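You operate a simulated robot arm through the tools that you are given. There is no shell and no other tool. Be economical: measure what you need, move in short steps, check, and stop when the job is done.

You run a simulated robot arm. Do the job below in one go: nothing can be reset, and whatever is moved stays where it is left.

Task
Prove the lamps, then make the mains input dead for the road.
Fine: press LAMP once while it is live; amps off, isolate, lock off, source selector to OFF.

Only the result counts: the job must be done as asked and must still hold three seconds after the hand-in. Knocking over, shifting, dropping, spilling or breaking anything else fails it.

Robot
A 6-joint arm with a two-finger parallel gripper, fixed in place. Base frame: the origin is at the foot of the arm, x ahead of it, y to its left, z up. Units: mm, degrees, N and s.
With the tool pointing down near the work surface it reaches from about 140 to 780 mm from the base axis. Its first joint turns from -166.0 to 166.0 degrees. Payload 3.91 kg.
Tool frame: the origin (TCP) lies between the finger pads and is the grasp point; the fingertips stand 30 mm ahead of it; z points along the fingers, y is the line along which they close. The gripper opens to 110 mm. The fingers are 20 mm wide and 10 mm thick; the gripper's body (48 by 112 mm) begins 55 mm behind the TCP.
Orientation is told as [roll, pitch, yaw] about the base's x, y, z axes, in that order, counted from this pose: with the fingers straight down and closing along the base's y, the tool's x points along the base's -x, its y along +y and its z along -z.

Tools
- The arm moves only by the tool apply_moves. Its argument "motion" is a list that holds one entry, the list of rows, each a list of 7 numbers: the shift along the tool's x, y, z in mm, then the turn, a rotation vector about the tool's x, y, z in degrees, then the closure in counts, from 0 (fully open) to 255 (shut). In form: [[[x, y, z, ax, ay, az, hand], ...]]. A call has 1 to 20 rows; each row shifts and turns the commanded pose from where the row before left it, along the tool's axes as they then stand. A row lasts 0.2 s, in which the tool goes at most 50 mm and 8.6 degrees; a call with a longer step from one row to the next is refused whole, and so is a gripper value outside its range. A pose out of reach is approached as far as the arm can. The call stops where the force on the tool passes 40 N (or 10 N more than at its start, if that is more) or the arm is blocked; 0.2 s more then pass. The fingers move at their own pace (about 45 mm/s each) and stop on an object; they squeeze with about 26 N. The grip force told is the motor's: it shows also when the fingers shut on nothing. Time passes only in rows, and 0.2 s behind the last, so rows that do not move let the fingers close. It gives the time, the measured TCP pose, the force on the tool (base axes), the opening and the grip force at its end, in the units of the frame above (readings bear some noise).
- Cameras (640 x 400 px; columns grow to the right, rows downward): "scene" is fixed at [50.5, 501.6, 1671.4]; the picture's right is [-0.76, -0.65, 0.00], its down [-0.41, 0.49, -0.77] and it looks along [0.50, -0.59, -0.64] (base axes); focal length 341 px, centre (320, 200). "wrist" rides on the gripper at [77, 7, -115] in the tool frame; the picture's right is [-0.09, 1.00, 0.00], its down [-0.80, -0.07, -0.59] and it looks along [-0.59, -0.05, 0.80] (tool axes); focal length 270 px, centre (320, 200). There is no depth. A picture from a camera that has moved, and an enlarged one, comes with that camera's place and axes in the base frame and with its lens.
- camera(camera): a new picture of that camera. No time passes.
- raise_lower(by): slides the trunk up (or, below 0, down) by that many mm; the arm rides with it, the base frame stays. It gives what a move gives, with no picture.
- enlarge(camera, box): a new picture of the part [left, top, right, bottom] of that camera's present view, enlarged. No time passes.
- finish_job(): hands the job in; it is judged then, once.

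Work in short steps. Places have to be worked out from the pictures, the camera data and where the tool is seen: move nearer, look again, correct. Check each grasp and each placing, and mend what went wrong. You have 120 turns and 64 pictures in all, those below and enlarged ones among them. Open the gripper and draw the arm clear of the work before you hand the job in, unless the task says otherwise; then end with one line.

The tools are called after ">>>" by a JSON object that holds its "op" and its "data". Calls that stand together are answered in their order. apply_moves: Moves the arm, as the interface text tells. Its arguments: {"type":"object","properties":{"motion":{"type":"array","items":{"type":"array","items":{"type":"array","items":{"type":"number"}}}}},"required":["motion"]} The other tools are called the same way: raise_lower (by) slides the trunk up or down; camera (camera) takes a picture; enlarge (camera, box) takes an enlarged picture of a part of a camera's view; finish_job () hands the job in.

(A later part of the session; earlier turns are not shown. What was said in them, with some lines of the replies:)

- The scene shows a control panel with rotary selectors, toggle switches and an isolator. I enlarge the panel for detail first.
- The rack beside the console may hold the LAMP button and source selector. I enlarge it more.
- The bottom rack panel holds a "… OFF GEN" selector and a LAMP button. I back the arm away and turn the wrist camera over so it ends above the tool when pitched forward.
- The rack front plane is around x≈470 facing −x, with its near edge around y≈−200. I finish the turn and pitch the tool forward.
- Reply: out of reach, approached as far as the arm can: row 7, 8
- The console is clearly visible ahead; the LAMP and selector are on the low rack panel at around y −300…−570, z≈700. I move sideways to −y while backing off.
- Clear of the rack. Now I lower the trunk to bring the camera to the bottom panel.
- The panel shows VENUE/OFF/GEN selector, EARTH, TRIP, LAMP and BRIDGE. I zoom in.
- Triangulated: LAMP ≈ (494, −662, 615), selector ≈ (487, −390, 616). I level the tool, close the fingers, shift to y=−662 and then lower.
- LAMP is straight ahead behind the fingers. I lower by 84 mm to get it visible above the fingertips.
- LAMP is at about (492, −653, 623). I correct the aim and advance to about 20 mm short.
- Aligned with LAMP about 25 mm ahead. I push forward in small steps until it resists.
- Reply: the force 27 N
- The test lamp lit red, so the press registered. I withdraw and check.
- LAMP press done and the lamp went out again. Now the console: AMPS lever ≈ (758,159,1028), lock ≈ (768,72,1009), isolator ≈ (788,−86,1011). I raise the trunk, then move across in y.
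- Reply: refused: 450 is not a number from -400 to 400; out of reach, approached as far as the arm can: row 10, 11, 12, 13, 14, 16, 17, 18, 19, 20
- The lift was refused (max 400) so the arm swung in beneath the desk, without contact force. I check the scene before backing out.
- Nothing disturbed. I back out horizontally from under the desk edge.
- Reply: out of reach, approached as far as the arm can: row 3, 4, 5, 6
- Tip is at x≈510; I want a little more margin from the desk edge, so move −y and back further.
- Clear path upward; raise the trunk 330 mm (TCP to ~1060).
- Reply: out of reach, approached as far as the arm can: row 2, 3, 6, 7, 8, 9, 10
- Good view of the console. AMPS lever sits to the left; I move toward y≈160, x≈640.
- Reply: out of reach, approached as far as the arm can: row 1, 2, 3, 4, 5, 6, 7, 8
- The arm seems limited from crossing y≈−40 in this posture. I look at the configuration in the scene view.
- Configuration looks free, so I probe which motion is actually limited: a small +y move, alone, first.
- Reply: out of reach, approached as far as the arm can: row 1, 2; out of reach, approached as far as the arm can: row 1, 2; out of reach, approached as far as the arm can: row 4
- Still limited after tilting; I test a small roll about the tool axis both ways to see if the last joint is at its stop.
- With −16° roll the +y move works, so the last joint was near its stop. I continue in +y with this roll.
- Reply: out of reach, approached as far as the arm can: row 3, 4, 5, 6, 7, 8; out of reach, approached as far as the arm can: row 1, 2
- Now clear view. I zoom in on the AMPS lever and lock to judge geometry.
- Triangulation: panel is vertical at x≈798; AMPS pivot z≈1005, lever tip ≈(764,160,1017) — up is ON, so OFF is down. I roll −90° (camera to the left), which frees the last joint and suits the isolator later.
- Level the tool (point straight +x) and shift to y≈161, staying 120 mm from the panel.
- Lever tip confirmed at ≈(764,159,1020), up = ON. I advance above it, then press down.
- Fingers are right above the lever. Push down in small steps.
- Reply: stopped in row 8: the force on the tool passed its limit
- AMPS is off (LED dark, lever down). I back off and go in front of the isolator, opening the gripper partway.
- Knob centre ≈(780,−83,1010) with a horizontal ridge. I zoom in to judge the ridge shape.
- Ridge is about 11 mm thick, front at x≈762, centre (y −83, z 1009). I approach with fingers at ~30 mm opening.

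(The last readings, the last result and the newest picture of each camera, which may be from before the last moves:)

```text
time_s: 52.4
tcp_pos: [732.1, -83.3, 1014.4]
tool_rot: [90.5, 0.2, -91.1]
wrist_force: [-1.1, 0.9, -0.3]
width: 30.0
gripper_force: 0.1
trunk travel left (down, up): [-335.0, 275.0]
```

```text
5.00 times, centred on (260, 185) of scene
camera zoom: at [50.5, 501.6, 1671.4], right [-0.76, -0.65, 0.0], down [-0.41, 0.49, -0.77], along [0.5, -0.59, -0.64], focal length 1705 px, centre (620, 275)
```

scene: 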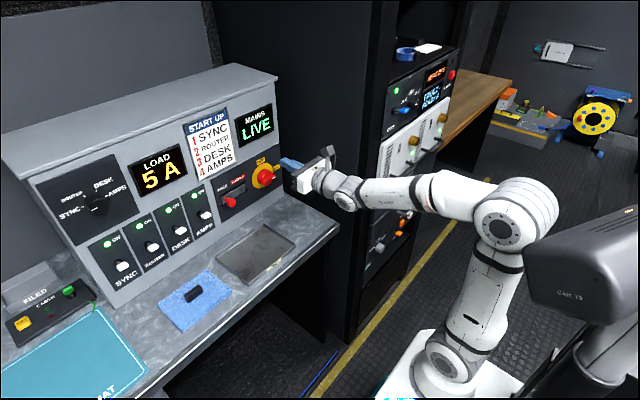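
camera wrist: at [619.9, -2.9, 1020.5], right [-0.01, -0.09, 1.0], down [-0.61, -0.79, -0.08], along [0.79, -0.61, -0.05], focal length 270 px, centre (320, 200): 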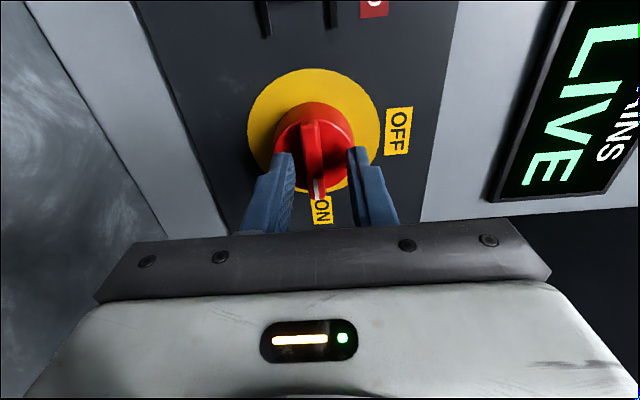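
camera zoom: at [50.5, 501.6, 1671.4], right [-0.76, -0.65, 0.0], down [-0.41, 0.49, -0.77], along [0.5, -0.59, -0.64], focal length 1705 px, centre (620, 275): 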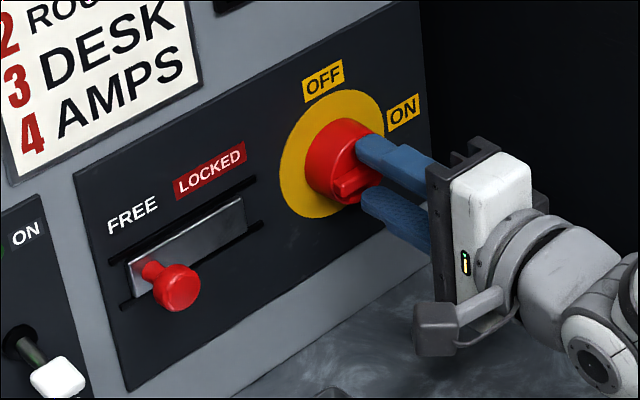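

Fingers straddle the ridge, slightly high. Lower 4 mm, advance about 8 mm, then close.

>>> {"op": "apply_moves", "data": {"motion": [[[0, -4, 0, 0, 0, 0, 185], [0, 0, 3, 0, 0, 0, 185], [0, 0, 3, 0, 0, 0, 185], [0, 0, 2, 0, 0, 0, 185]]]}}

>>> {"op": "apply_moves", "data": {"motion": [[[0, 0, 0, 0, 0, 0, 255], [0, 0, 0, 0, 0, 0, 255], [0, 0, 0, 0, 0, 0, 255]]]}}

>>> {"op": "camera", "data": {"camera": "wrist"}}

```text
time_s: 53.4
tcp_pos: [738.2, -82.6, 1007.9]
tool_rot: [90.4, 0.3, -91.0]
wrist_force: [-12.5, 0.6, -0.1]
width: 30.3
gripper_force: 0.4
trunk travel left (down, up): [-335.0, 275.0]
```

```text
time_s: 54.2
tcp_pos: [737.6, -82.9, 1009.3]
tool_rot: [90.7, 0.4, -91.2]
wrist_force: [-12.5, 0.9, 7.1]
width: 11.2
gripper_force: 44.5
trunk travel left (down, up): [-335.0, 275.0]
```

```text
25 pictures are left
camera wrist: at [625.5, -3.2, 1015.9], right [-0.01, -0.09, 1.0], down [-0.61, -0.79, -0.08], along [0.79, -0.61, -0.04], focal length 270 px, centre (320, 200)
```

wrist: 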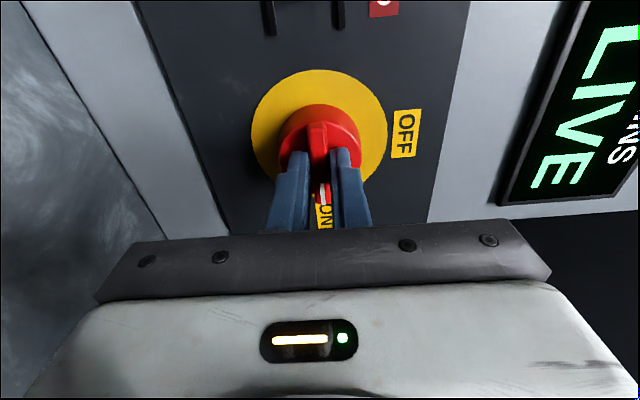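

Gripped the ridge (11 mm). Now rotate counter-clockwise (az negative) toward OFF in two stages.

>>> {"op": "apply_moves", "data": {"motion": [[[0, 0, -1, 0, 0, -8, 255], [0, 0, 0, 0, 0, -8, 255], [0, 0, 0, 0, 0, -8, 255], [0, 0, 0, 0, 0, -8, 255], [0, 0, 0, 0, 0, -8, 255]]]}}

>>> {"op": "apply_moves", "data": {"motion": [[[0, 0, 0, 0, 0, -8, 255], [0, 0, 0, 0, 0, -8, 255], [0, 0, 0, 0, 0, -8, 255], [0, 0, 0, 0, 0, -8, 255], [0, 0, 0, 0, 0, -8, 255], [0, 0, 0, 0, 0, -8, 255], [0, 0, 0, 0, 0, -2, 255]]]}}

>>> {"op": "enlarge", "data": {"camera": "scene", "box": [200, 95, 310, 225]}}

```text
time_s: 55.4
tcp_pos: [739.2, -83.0, 1007.5]
tool_rot: [90.8, -39.8, -91.7]
wrist_force: [-1.5, -2.0, 10.8]
width: 10.7
gripper_force: 45.1
trunk travel left (down, up): [-335.0, 275.0]
```

```text
time_s: 57.0
tcp_pos: [737.5, -85.1, 1008.4]
tool_rot: [149.1, -89.4, -150.3]
wrist_force: [-5.8, -14.9, 4.6]
width: 11.0
gripper_force: 45.4
trunk travel left (down, up): [-335.0, 275.0]
```

```text
3.08 times, centred on (255, 160) of scene
camera zoom: at [50.5, 501.6, 1671.4], right [-0.76, -0.65, 0.0], down [-0.41, 0.49, -0.77], along [0.5, -0.59, -0.64], focal length 1050 px, centre (520, 323)
```

zoom: 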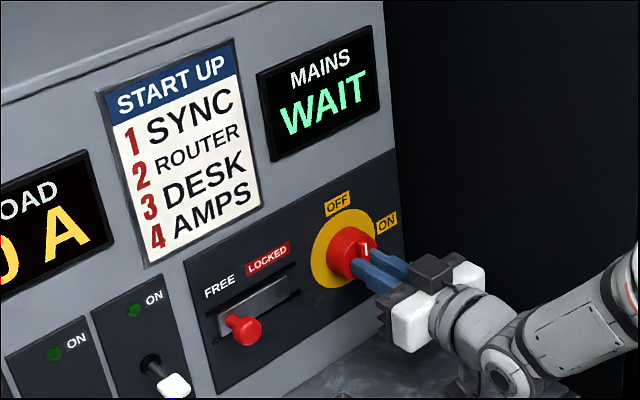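

Isolator turned to OFF; display shows WAIT. I release and back away, keeping the roll.

>>> {"op": "apply_moves", "data": {"motion": [[[0, 0, 0, 0, 0, 0, 185], [0, 0, 0, 0, 0, 0, 185], [0, 0, -30, 0, 0, 0, 185], [0, 0, -40, 0, 0, 0, 185], [0, 0, -40, 0, 0, 0, 185], [0, 0, 0, 0, 0, 0, 255], [0, 0, 0, 0, 0, 0, 255], [0, 0, 0, 0, 0, 0, 255]]]}}

>>> {"op": "enlarge", "data": {"camera": "scene", "box": [150, 95, 310, 245]}}

>>> {"op": "camera", "data": {"camera": "wrist"}}

```text
time_s: 58.8
tcp_pos: [630.9, -80.2, 1007.8]
tool_rot: [148.6, -89.5, -149.7]
wrist_force: [-0.3, 0.2, 0.5]
width: 0.1
gripper_force: 26.2
trunk travel left (down, up): [-335.0, 275.0]
```

```text
2.67 times, centred on (230, 170) of scene
camera zoom: at [50.5, 501.6, 1671.4], right [-0.76, -0.65, 0.0], down [-0.41, 0.49, -0.77], along [0.5, -0.59, -0.64], focal length 910 px, centre (560, 280)
```

zoom: 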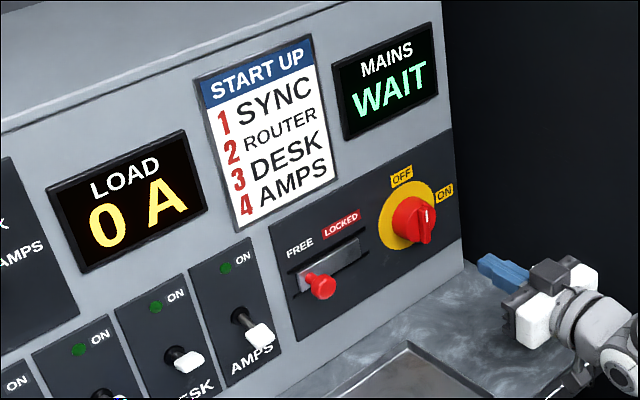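

```text
22 pictures are left
camera wrist: at [518.2, -70.4, 930.6], right [0.02, 1.0, 0.09], down [-0.6, -0.06, 0.8], along [0.8, -0.07, 0.6], focal length 270 px, centre (320, 200)
```

wrist: 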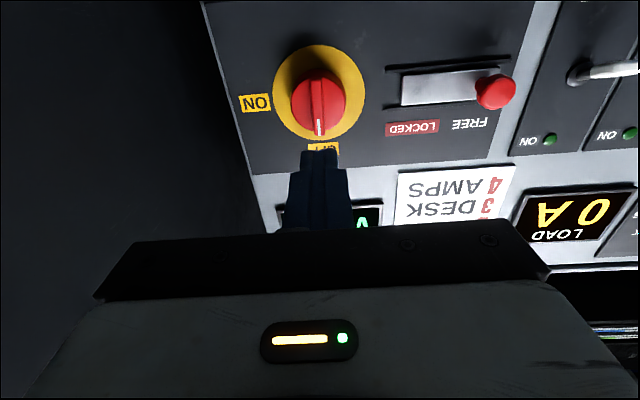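

Isolator knob is at OFF. Lock knob at ≈(768,72,1010), to be slid toward −y. I go to its left side (y≈104) and advance.

>>> {"op": "apply_moves", "data": {"motion": [[[-2, 37, 0, 0, 0, 0, 255], [0, 37, 0, 0, 0, 0, 255], [0, 37, 0, 0, 0, 0, 255], [0, 37, 0, 0, 0, 0, 255], [0, 36, 0, 0, 0, 0, 255], [0, 0, 40, 0, 0, 0, 255], [0, 0, 40, 0, 0, 0, 255]]]}}

>>> {"op": "camera", "data": {"camera": "wrist"}}

```text
time_s: 60.4
tcp_pos: [712.9, 102.9, 1009.9]
tool_rot: [146.3, -89.4, -147.4]
wrist_force: [-0.9, -0.7, 0.6]
width: 0.0
gripper_force: 25.4
trunk travel left (down, up): [-335.0, 275.0]
```

```text
21 pictures are left
camera wrist: at [600.4, 112.5, 933.2], right [0.02, 1.0, 0.09], down [-0.6, -0.06, 0.8], along [0.8, -0.07, 0.6], focal length 270 px, centre (320, 200)
```

wrist: 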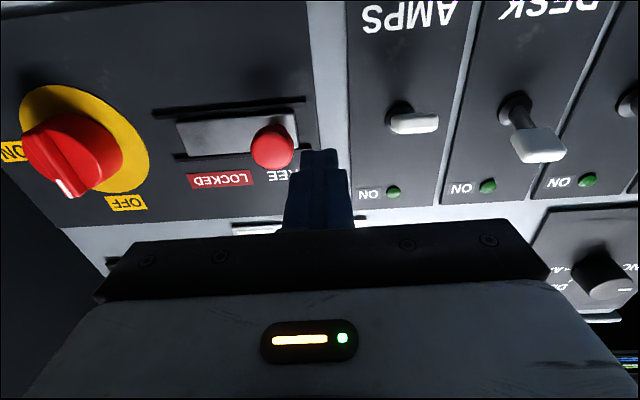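

Finger is left of the knob. Advance 33 mm and check the MAINS display.

>>> {"op": "apply_moves", "data": {"motion": [[[0, 0, 20, 0, 0, 0, 255], [0, 0, 12, 0, 0, 0, 255]]]}}

>>> {"op": "enlarge", "data": {"camera": "scene", "box": [180, 95, 290, 225]}}

```text
time_s: 61.0
tcp_pos: [743.9, 100.4, 1010.6]
tool_rot: [149.3, -89.4, -150.4]
wrist_force: [-0.2, 0.2, 0.4]
width: 0.0
gripper_force: 25.5
trunk travel left (down, up): [-335.0, 275.0]
```

```text
3.08 times, centred on (235, 160) of scene
camera zoom: at [50.5, 501.6, 1671.4], right [-0.76, -0.65, 0.0], down [-0.41, 0.49, -0.77], along [0.5, -0.59, -0.64], focal length 1050 px, centre (582, 323)
```

zoom: 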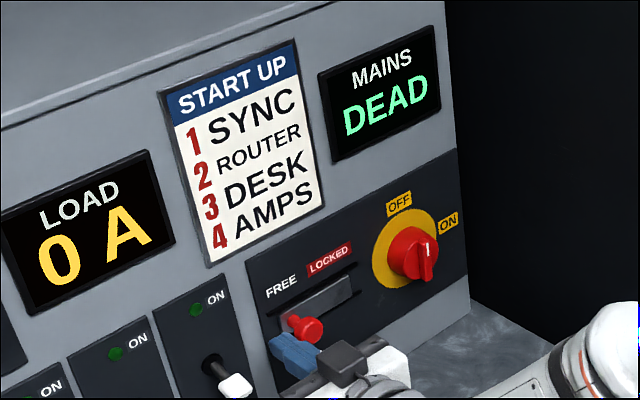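

MAINS reads DEAD. Now push the lock knob toward −y until it stops.

>>> {"op": "apply_moves", "data": {"motion": [[[0, -5, 0, 0, 0, 0, 255], [0, -5, 0, 0, 0, 0, 255], [0, -5, 0, 0, 0, 0, 255], [0, -5, 0, 0, 0, 0, 255], [0, -5, 0, 0, 0, 0, 255], [0, -5, 0, 0, 0, 0, 255], [0, -5, 0, 0, 0, 0, 255], [0, -5, 0, 0, 0, 0, 255], [0, -5, 0, 0, 0, 0, 255], [0, -5, 0, 0, 0, 0, 255]]]}}

>>> {"op": "enlarge", "data": {"camera": "scene", "box": [180, 95, 290, 225]}}

```text
time_s: 63.2
tcp_pos: [743.2, 51.7, 1009.9]
tool_rot: [144.9, -89.5, -146.0]
wrist_force: [0.8, 0.6, -0.2]
width: 0.1
gripper_force: 26.6
trunk travel left (down, up): [-335.0, 275.0]
```

```text
3.08 times, centred on (235, 160) of scene
camera zoom: at [50.5, 501.6, 1671.4], right [-0.76, -0.65, 0.0], down [-0.41, 0.49, -0.77], along [0.5, -0.59, -0.64], focal length 1050 px, centre (582, 323)
```

zoom: 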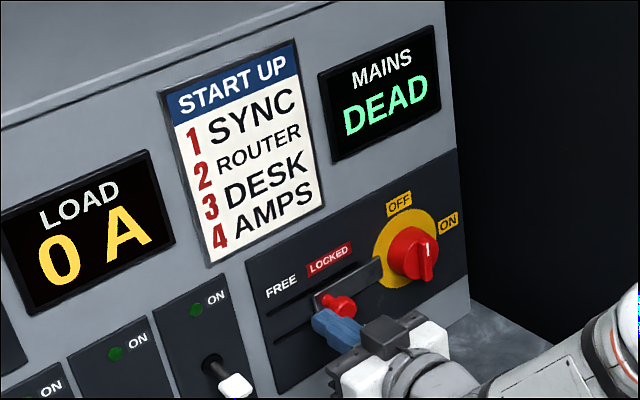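

The slide is moving with the knob. Continue until the end stop.

>>> {"op": "apply_moves", "data": {"motion": [[[0, -4, 0, 0, 0, 0, 255], [0, -4, 0, 0, 0, 0, 255], [0, -4, 0, 0, 0, 0, 255], [0, -4, 0, 0, 0, 0, 255], [0, -4, 0, 0, 0, 0, 255], [0, -4, 0, 0, 0, 0, 255], [0, -4, 0, 0, 0, 0, 255], [0, -4, 0, 0, 0, 0, 255], [0, -4, 0, 0, 0, 0, 255]]]}}

>>> {"op": "enlarge", "data": {"camera": "scene", "box": [180, 95, 290, 225]}}

```text
time_s: 64.1
tcp_pos: [741.8, 47.9, 1009.6]
tool_rot: [-169.2, -89.4, 169.0]
wrist_force: [0.5, 18.0, 0.1]
width: 0.0
gripper_force: 25.8
trunk travel left (down, up): [-335.0, 275.0]
stopped in row 4: the force on the tool passed its limit (the readings are from after the stop); the commanded pose is now the measured one
```

```text
3.08 times, centred on (235, 160) of scene
camera zoom: at [50.5, 501.6, 1671.4], right [-0.76, -0.65, 0.0], down [-0.41, 0.49, -0.77], along [0.5, -0.59, -0.64], focal length 1050 px, centre (582, 323)
```

zoom: 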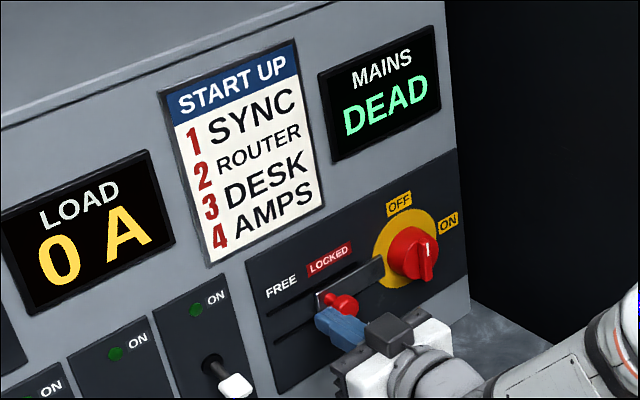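

Lock is home under LOCKED. I disengage, back out, and travel toward the rack side.

>>> {"op": "apply_moves", "data": {"motion": [[[0, 8, 0, 0, 0, 0, 255], [0, 6, -30, 0, 0, 0, 255], [0, 0, -40, 0, 0, 0, 255], [0, 0, -40, 0, 0, 0, 255], [0, -35, -20, 0, 0, 0, 255], [0, -40, -20, 0, 0, 0, 255], [0, -40, -20, 0, 0, 0, 255], [0, -40, -20, 0, 0, 0, 255], [0, -40, -20, 0, 0, 0, 255], [0, -40, -20, 0, 0, 0, 255], [0, -40, -20, 0, 0, 0, 255], [0, -40, -20, 0, 0, 0, 255], [0, -40, -20, 0, 0, 0, 255], [0, -40, -20, 0, 0, 0, 255], [0, -40, -20, 0, 0, 0, 255]]]}}

>>> {"op": "camera", "data": {"camera": "scene"}}

```text
time_s: 66.7
tcp_pos: [478.0, -240.9, 1006.1]
tool_rot: [-172.1, -89.5, 172.9]
wrist_force: [2.3, 6.5, -1.4]
width: 0.0
gripper_force: 26.1
trunk travel left (down, up): [-335.0, 275.0]
stopped in row 13: the force on the tool passed its limit (the readings are from after the stop); the commanded pose is now the measured one
```

```text
17 pictures are left
```

scene: 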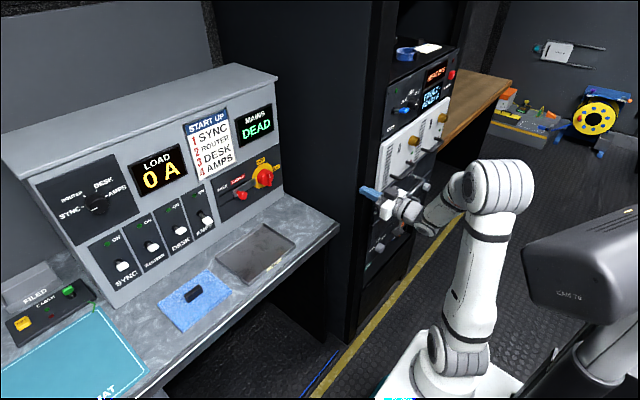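

The fingertip brushed the fixed rack's side post. I move back off it (+y), retreat in x, then go round.

>>> {"op": "apply_moves", "data": {"motion": [[[0, 12, 0, 0, 0, 0, 255], [0, 0, -30, 0, 0, 0, 255], [0, 0, -35, 0, 0, 0, 255], [0, -5, -35, 0, 0, 0, 255], [0, -25, -20, 0, 0, 0, 255], [0, -35, -10, 0, 0, 0, 255], [0, -35, 0, 0, 0, 0, 255], [0, -35, 0, 0, 0, 0, 255], [0, -30, 0, 0, 0, 0, 255]]]}}

>>> {"op": "enlarge", "data": {"camera": "scene", "box": [340, 30, 480, 280]}}

```text
time_s: 68.7
tcp_pos: [354.2, -408.3, 1011.6]
tool_rot: [-174.0, -89.4, 174.6]
wrist_force: [0.0, -0.1, -0.2]
width: 0.0
gripper_force: 26.2
out of reach, approached as far as the arm can: row 3, 4
trunk travel left (down, up): [-335.0, 275.0]
```

```text
1.60 times, centred on (410, 155) of scene
camera zoom: at [50.5, 501.6, 1671.4], right [-0.76, -0.65, 0.0], down [-0.41, 0.49, -0.77], along [0.5, -0.59, -0.64], focal length 546 px, centre (176, 272)
```

zoom: 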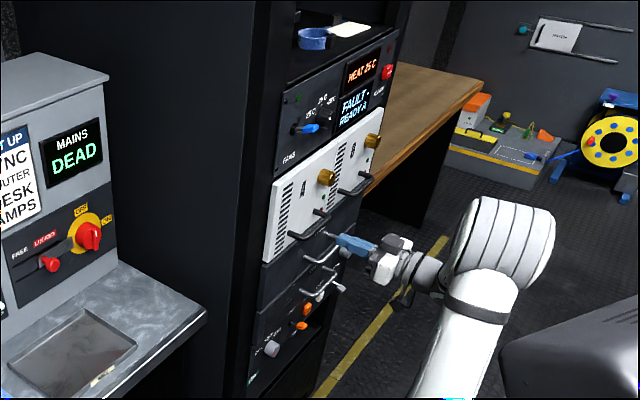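

Rack is intact. Roll +115°, open the gripper, then lower the trunk.

>>> {"op": "apply_moves", "data": {"motion": [[[0, 0, 0, 0, 0, 8.2, 70], [0, 0, 0, 0, 0, 8.2, 70], [0, 0, 0, 0, 0, 8.2, 70], [0, 0, 0, 0, 0, 8.2, 70], [0, 0, 0, 0, 0, 8.2, 70], [0, 0, 0, 0, 0, 8.2, 70], [0, 0, 0, 0, 0, 8.2, 70], [0, 0, 0, 0, 0, 8.2, 70], [0, 0, 0, 0, 0, 8.2, 70], [0, 0, 0, 0, 0, 8.2, 70], [0, 0, 0, 0, 0, 8.2, 70], [0, 0, 0, 0, 0, 8.2, 70], [0, 0, 0, 0, 0, 8.2, 70], [0, 0, 0, 0, 0, 8.2, 70]]]}}

>>> {"op": "raise_lower", "data": {"by": -330}}

>>> {"op": "camera", "data": {"camera": "wrist"}}

```text
time_s: 71.7
tcp_pos: [355.9, -410.1, 1011.6]
tool_rot: [90.8, 24.8, -89.0]
wrist_force: [-0.8, -0.1, -0.7]
width: 79.9
gripper_force: 0.1
trunk travel left (down, up): [-335.0, 275.0]
```

```text
time_s: 75.0
tcp_pos: [354.9, -410.8, 681.0]
tool_rot: [90.7, 24.8, -89.0]
wrist_force: [0.2, -0.5, 0.7]
width: 79.7
gripper_force: 0.0
trunk travel left (down, up): [-5.0, 605.0]
```

```text
15 pictures are left
camera wrist: at [240.1, -343.7, 719.1], right [0.0, -0.5, 0.87], down [-0.58, -0.71, -0.41], along [0.81, -0.51, -0.29], focal length 270 px, centre (320, 200)
```

wrist: 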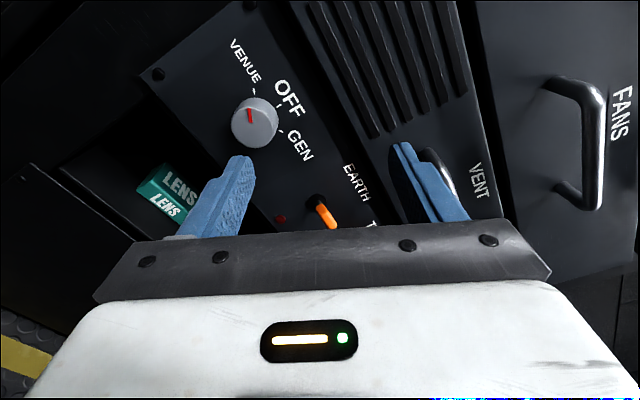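

Selector knob ≈(482, −387, 622), Ø≈43 mm, pointing to VENUE; OFF lies clockwise. I align and approach partway.

>>> {"op": "apply_moves", "data": {"motion": [[[-1, -32, 0, 0, 0, 0, 100], [-1, -32, 0, 0, 0, 0, 100], [0, 0, 35, 0, 0, 0, 100], [0, 0, 35, 0, 0, 0, 100]]]}}

>>> {"op": "camera", "data": {"camera": "wrist"}}

>>> {"op": "enlarge", "data": {"camera": "scene", "box": [350, 200, 430, 280]}}

```text
time_s: 76.0
tcp_pos: [426.2, -380.6, 625.2]
tool_rot: [90.8, 24.8, -89.0]
wrist_force: [-0.3, 0.1, 0.1]
width: 66.7
gripper_force: 0.0
trunk travel left (down, up): [-5.0, 605.0]
```

```text
14 pictures are left
camera wrist: at [311.5, -315.7, 662.5], right [0.0, -0.5, 0.87], down [-0.58, -0.7, -0.41], along [0.81, -0.51, -0.29], focal length 270 px, centre (320, 200)
```

wrist: 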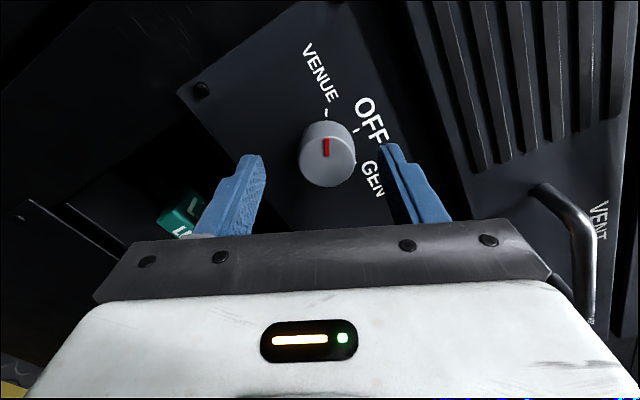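

```text
5.00 times, centred on (390, 240) of scene
camera zoom: at [50.5, 501.6, 1671.4], right [-0.76, -0.65, 0.0], down [-0.41, 0.49, -0.77], along [0.5, -0.59, -0.64], focal length 1705 px, centre (-30, 0)
```

zoom: 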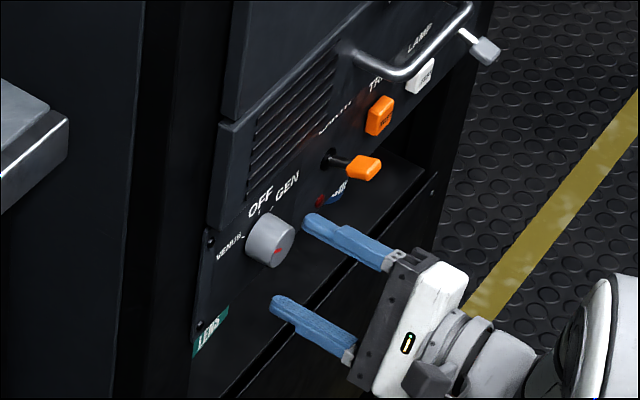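

Refined knob centre ≈(480, −394, 623); ticks at ±60°. I shift and advance over the knob.

>>> {"op": "apply_moves", "data": {"motion": [[[-11.7, 3, 0, 0, 0, 0, 100], [0, 0, 12, 0, 0, 0, 100], [0, 0, 8, 0, 0, 0, 100], [0, 0, 5, 0, 0, 0, 100], [0, 0, 5, 0, 0, 0, 100]]]}}

>>> {"op": "camera", "data": {"camera": "wrist"}}

>>> {"op": "enlarge", "data": {"camera": "scene", "box": [350, 200, 430, 280]}}

```text
time_s: 77.2
tcp_pos: [456.8, -395.6, 621.9]
tool_rot: [90.7, 24.7, -89.0]
wrist_force: [-0.2, -0.1, 0.1]
width: 66.8
gripper_force: 0.0
trunk travel left (down, up): [-5.0, 605.0]
```

```text
12 pictures are left
camera wrist: at [341.1, -329.3, 659.5], right [0.0, -0.5, 0.87], down [-0.58, -0.71, -0.41], along [0.81, -0.51, -0.29], focal length 270 px, centre (320, 200)
```

wrist: 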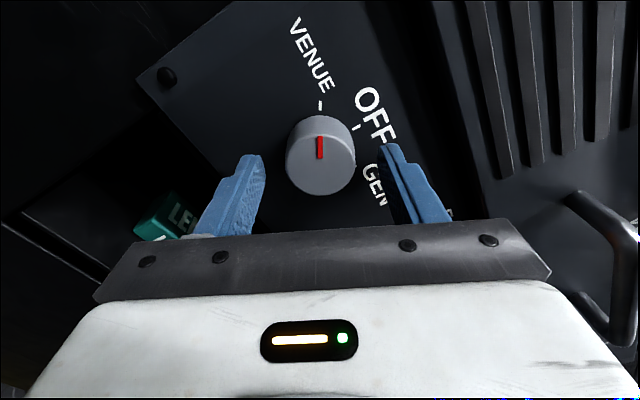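

```text
5.00 times, centred on (390, 240) of scene
camera zoom: at [50.5, 501.6, 1671.4], right [-0.76, -0.65, 0.0], down [-0.41, 0.49, -0.77], along [0.5, -0.59, -0.64], focal length 1705 px, centre (-30, 0)
```

zoom: 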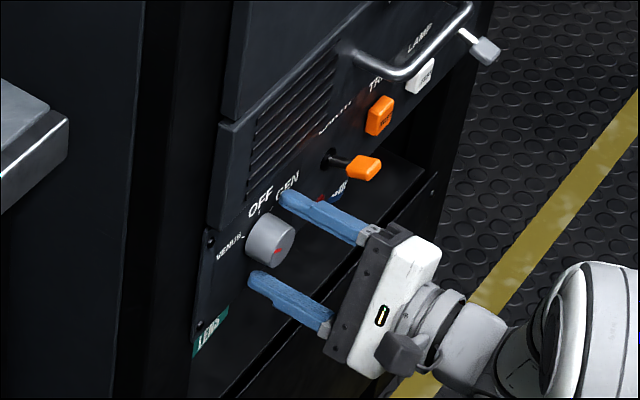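

Centred around the knob with tips ~10 mm past its face. Advance 6 more and close.

>>> {"op": "apply_moves", "data": {"motion": [[[0, 0, 3, 0, 0, 0, 100], [0, 0, 3, 0, 0, 0, 100], [0, 0, 0, 0, 0, 0, 255], [0, 0, 0, 0, 0, 0, 255], [0, 0, 0, 0, 0, 0, 255], [0, 0, 0, 0, 0, 0, 255]]]}}

>>> {"op": "camera", "data": {"camera": "wrist"}}

```text
time_s: 78.6
tcp_pos: [461.2, -396.7, 622.3]
tool_rot: [90.7, 24.7, -89.0]
wrist_force: [5.3, -4.7, 5.1]
width: 39.3
gripper_force: 44.5
trunk travel left (down, up): [-5.0, 605.0]
```

```text
10 pictures are left
camera wrist: at [346.4, -329.5, 659.8], right [0.0, -0.5, 0.87], down [-0.58, -0.71, -0.41], along [0.81, -0.51, -0.29], focal length 270 px, centre (320, 200)
```

wrist: 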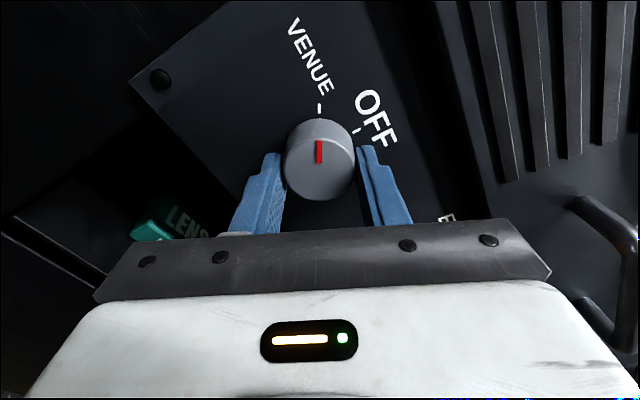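

Gripped (39 mm). Rotate clockwise 60°.

>>> {"op": "apply_moves", "data": {"motion": [[[0, 0, 0, 0, 0, 7.5, 255], [0, 0, 0, 0, 0, 7.5, 255], [0, 0, 0, 0, 0, 7.5, 255], [0, 0, 0, 0, 0, 7.5, 255], [0, 0, 0, 0, 0, 7.5, 255], [0, 0, 0, 0, 0, 7.5, 255], [0, 0, 0, 0, 0, 7.5, 255], [0, 0, 0, 0, 0, 7.5, 255]]]}}

>>> {"op": "camera", "data": {"camera": "wrist"}}

```text
time_s: 79.7
tcp_pos: [461.0, -394.7, 618.9]
tool_rot: [93.3, 55.5, -87.5]
wrist_force: [-0.5, -1.6, 4.5]
width: 39.0
gripper_force: 44.3
out of reach, approached as far as the arm can: row 4, 5
trunk travel left (down, up): [-5.0, 605.0]
stopped in row 5: the force on the tool passed its limit (the readings are from after the stop); the commanded pose is now the measured one
```

```text
9 pictures are left
camera wrist: at [345.0, -355.0, 682.6], right [-0.02, -0.87, 0.49], down [-0.57, -0.39, -0.72], along [0.82, -0.3, -0.49], focal length 270 px, centre (320, 200)
```

wrist: 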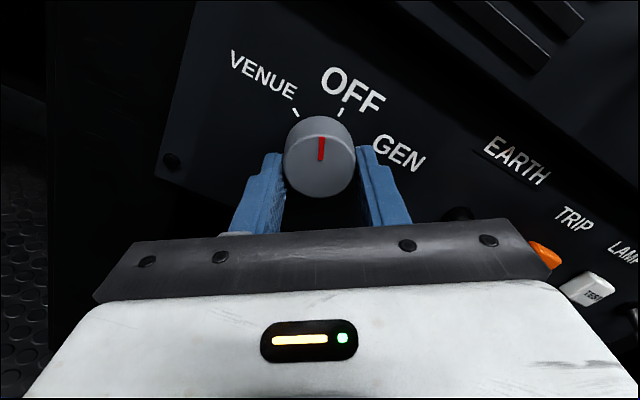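

Knob followed for 31°, then the last joint hit its limit. I open, roll back −80° around the knob, and regrip.

>>> {"op": "apply_moves", "data": {"motion": [[[0, 0, 0, 0, 0, 0, 100], [0, 0, 0, 0, 0, 0, 100], [0, 0, 0, 0, 0, -8, 100], [0, 0, 0, 0, 0, -8, 100], [0, 0, 0, 0, 0, -8, 100], [0, 0, 0, 0, 0, -8, 100], [0, 0, 0, 0, 0, -8, 100], [0, 0, 0, 0, 0, -8, 100], [0, 0, 0, 0, 0, -8, 100], [0, 0, 0, 0, 0, -8, 100], [0, 0, 0, 0, 0, -8, 100], [0, 0, 0, 0, 0, -8, 100]]]}}

>>> {"op": "camera", "data": {"camera": "wrist"}}

```text
time_s: 82.3
tcp_pos: [460.9, -392.9, 617.7]
tool_rot: [91.8, -24.5, -91.0]
wrist_force: [-0.6, 0.2, -1.0]
width: 66.8
gripper_force: 0.0
trunk travel left (down, up): [-5.0, 605.0]
```

```text
8 pictures are left
camera wrist: at [347.9, -319.6, 589.0], right [-0.03, 0.33, 0.94], down [-0.61, -0.76, 0.25], along [0.8, -0.56, 0.22], focal length 270 px, centre (320, 200)
```

wrist: 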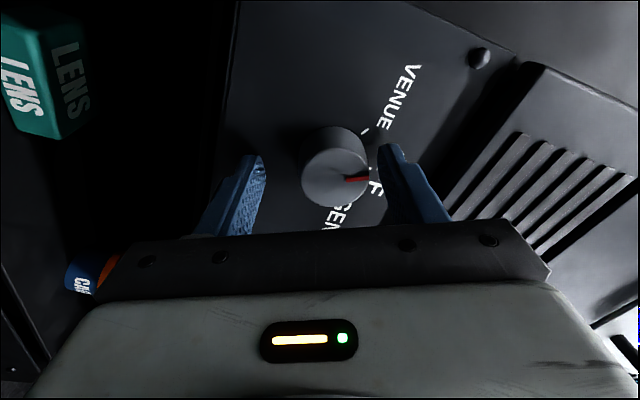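

Mark is about 30° short of OFF. Recentre slightly, regrip and rotate another 32°.

>>> {"op": "apply_moves", "data": {"motion": [[[-3.5, 3.7, 0, 0, 0, 0, 100], [0, 0, 0, 0, 0, 0, 255], [0, 0, 0, 0, 0, 0, 255], [0, 0, 0, 0, 0, 0, 255], [0, 0, 0, 0, 0, 0, 255]]]}}

>>> {"op": "apply_moves", "data": {"motion": [[[0, 0, 0, 0, 0, 8, 255], [0, 0, 0, 0, 0, 8, 255], [0, 0, 0, 0, 0, 8, 255], [0, 0, 0, 0, 0, 8, 255]]]}}

>>> {"op": "camera", "data": {"camera": "wrist"}}

```text
time_s: 83.5
tcp_pos: [459.8, -394.0, 624.9]
tool_rot: [92.2, -24.5, -91.0]
wrist_force: [6.2, 7.4, 21.5]
width: 39.5
gripper_force: 45.4
trunk travel left (down, up): [-5.0, 605.0]
```

```text
time_s: 84.5
tcp_pos: [461.0, -394.6, 623.6]
tool_rot: [91.8, 7.6, -89.9]
wrist_force: [10.7, 6.9, 19.6]
width: 39.3
gripper_force: 45.0
trunk travel left (down, up): [-5.0, 605.0]
```

```text
7 pictures are left
camera wrist: at [346.4, -318.3, 637.4], right [-0.03, -0.22, 0.97], down [-0.59, -0.78, -0.2], along [0.81, -0.58, -0.11], focal length 270 px, centre (320, 200)
```

wrist: 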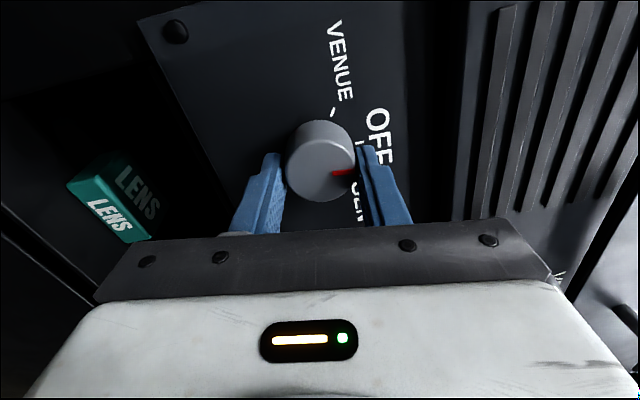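

Mark is now near vertical (OFF). Release, back off and inspect.

>>> {"op": "apply_moves", "data": {"motion": [[[0, 0, 0, 0, 0, 0, 100], [0, 0, 0, 0, 0, 0, 100], [0, 0, -30, 0, 0, 0, 100], [0, 0, -40, 0, 0, 0, 100], [0, 0, -30, 0, 0, 0, 100]]]}}

>>> {"op": "enlarge", "data": {"camera": "wrist", "box": [240, 50, 440, 190]}}

```text
time_s: 85.7
tcp_pos: [361.0, -395.3, 620.3]
tool_rot: [91.7, 7.5, -89.9]
wrist_force: [0.8, 0.4, 0.3]
width: 66.9
gripper_force: 0.0
trunk travel left (down, up): [-5.0, 605.0]
```

```text
2.86 times, centred on (340, 120) of wrist
camera zoom: at [245.8, -318.5, 634.4], right [-0.03, -0.22, 0.98], down [-0.59, -0.78, -0.19], along [0.81, -0.58, -0.11], focal length 772 px, centre (263, 429)
```

zoom: 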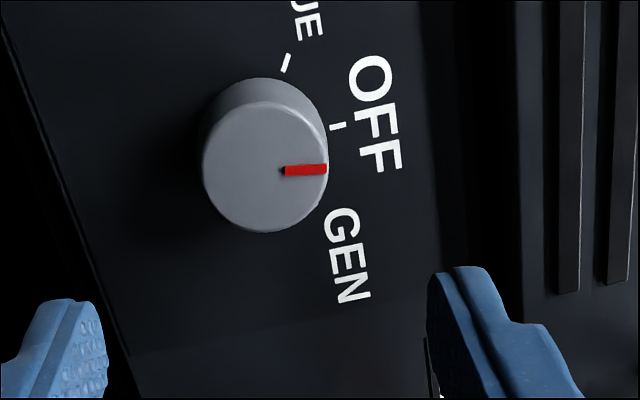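

The mark looks at OFF within a few degrees. I move aside and verify with the scene camera at high zoom.

>>> {"op": "apply_moves", "data": {"motion": [[[-35, 0, 0, 0, 0, 0, 100], [-35, 0, 0, 0, 0, 0, 100], [-35, 0, 0, 0, 0, 0, 100]]]}}

>>> {"op": "enlarge", "data": {"camera": "scene", "box": [375, 230, 407, 255]}}

```text
time_s: 86.5
tcp_pos: [360.3, -499.4, 607.1]
tool_rot: [91.8, 7.8, -90.0]
wrist_force: [0.7, -0.4, 0.0]
width: 67.0
gripper_force: 0.1
trunk travel left (down, up): [-5.0, 605.0]
```

```text
16.00 times, centred on (391, 242) of scene
camera zoom: at [50.5, 501.6, 1671.4], right [-0.76, -0.65, 0.0], down [-0.41, 0.49, -0.77], along [0.5, -0.59, -0.64], focal length 5457 px, centre (-816, -480)
```

zoom: 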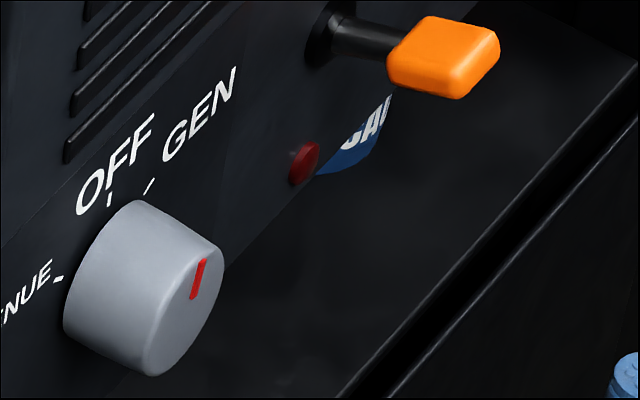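

The pointer lines up with the OFF tick. I open the gripper, stay clear, and take a final overall check.

>>> {"op": "apply_moves", "data": {"motion": [[[0, 0, -20, 0, 0, 0, 0], [0, 0, -20, 0, 0, 0, 0], [0, 0, 0, 0, 0, 0, 0]]]}}

>>> {"op": "enlarge", "data": {"camera": "scene", "box": [20, 80, 300, 290]}}

>>> {"op": "camera", "data": {"camera": "scene"}}

```text
time_s: 87.3
tcp_pos: [319.8, -499.3, 605.5]
tool_rot: [91.8, 7.6, -90.2]
wrist_force: [0.1, -0.2, 0.0]
width: 109.9
gripper_force: 0.0
trunk travel left (down, up): [-5.0, 605.0]
```

```text
1.90 times, centred on (160, 185) of scene
camera zoom: at [50.5, 501.6, 1671.4], right [-0.76, -0.65, 0.0], down [-0.41, 0.49, -0.77], along [0.5, -0.59, -0.64], focal length 650 px, centre (625, 229)
```

zoom: 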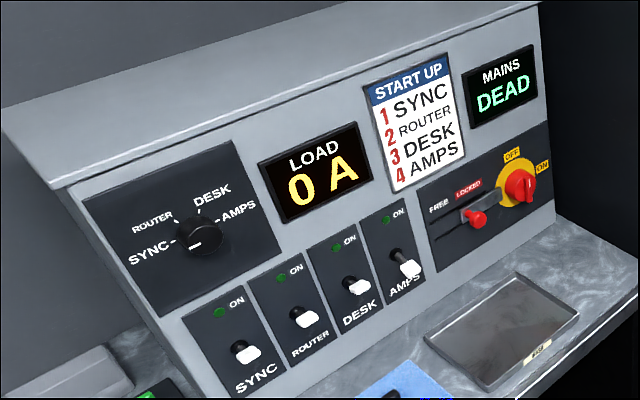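

```text
3 pictures are left
```

scene: 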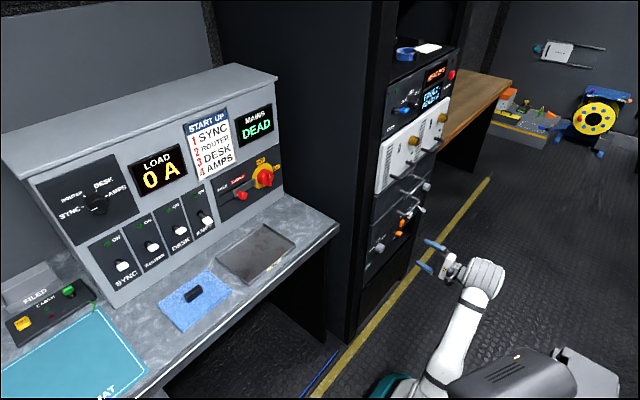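

Everything checks out: AMPS is off, the isolator is OFF and LOCKED, MAINS reads DEAD, the selector is at OFF and the arm is clear. I hand in.

>>> {"op": "finish_job", "data": {}}

```text
The job is handed in.
```

I pressed LAMP once while the mains was live (its red lamp lit), then switched AMPS off, turned the isolator to OFF, slid the lock to LOCKED and set the source selector to OFF; MAINS reads DEAD. The closed fingertips bumped the side of the rack once on the way over, and the pictures showed nothing moved.
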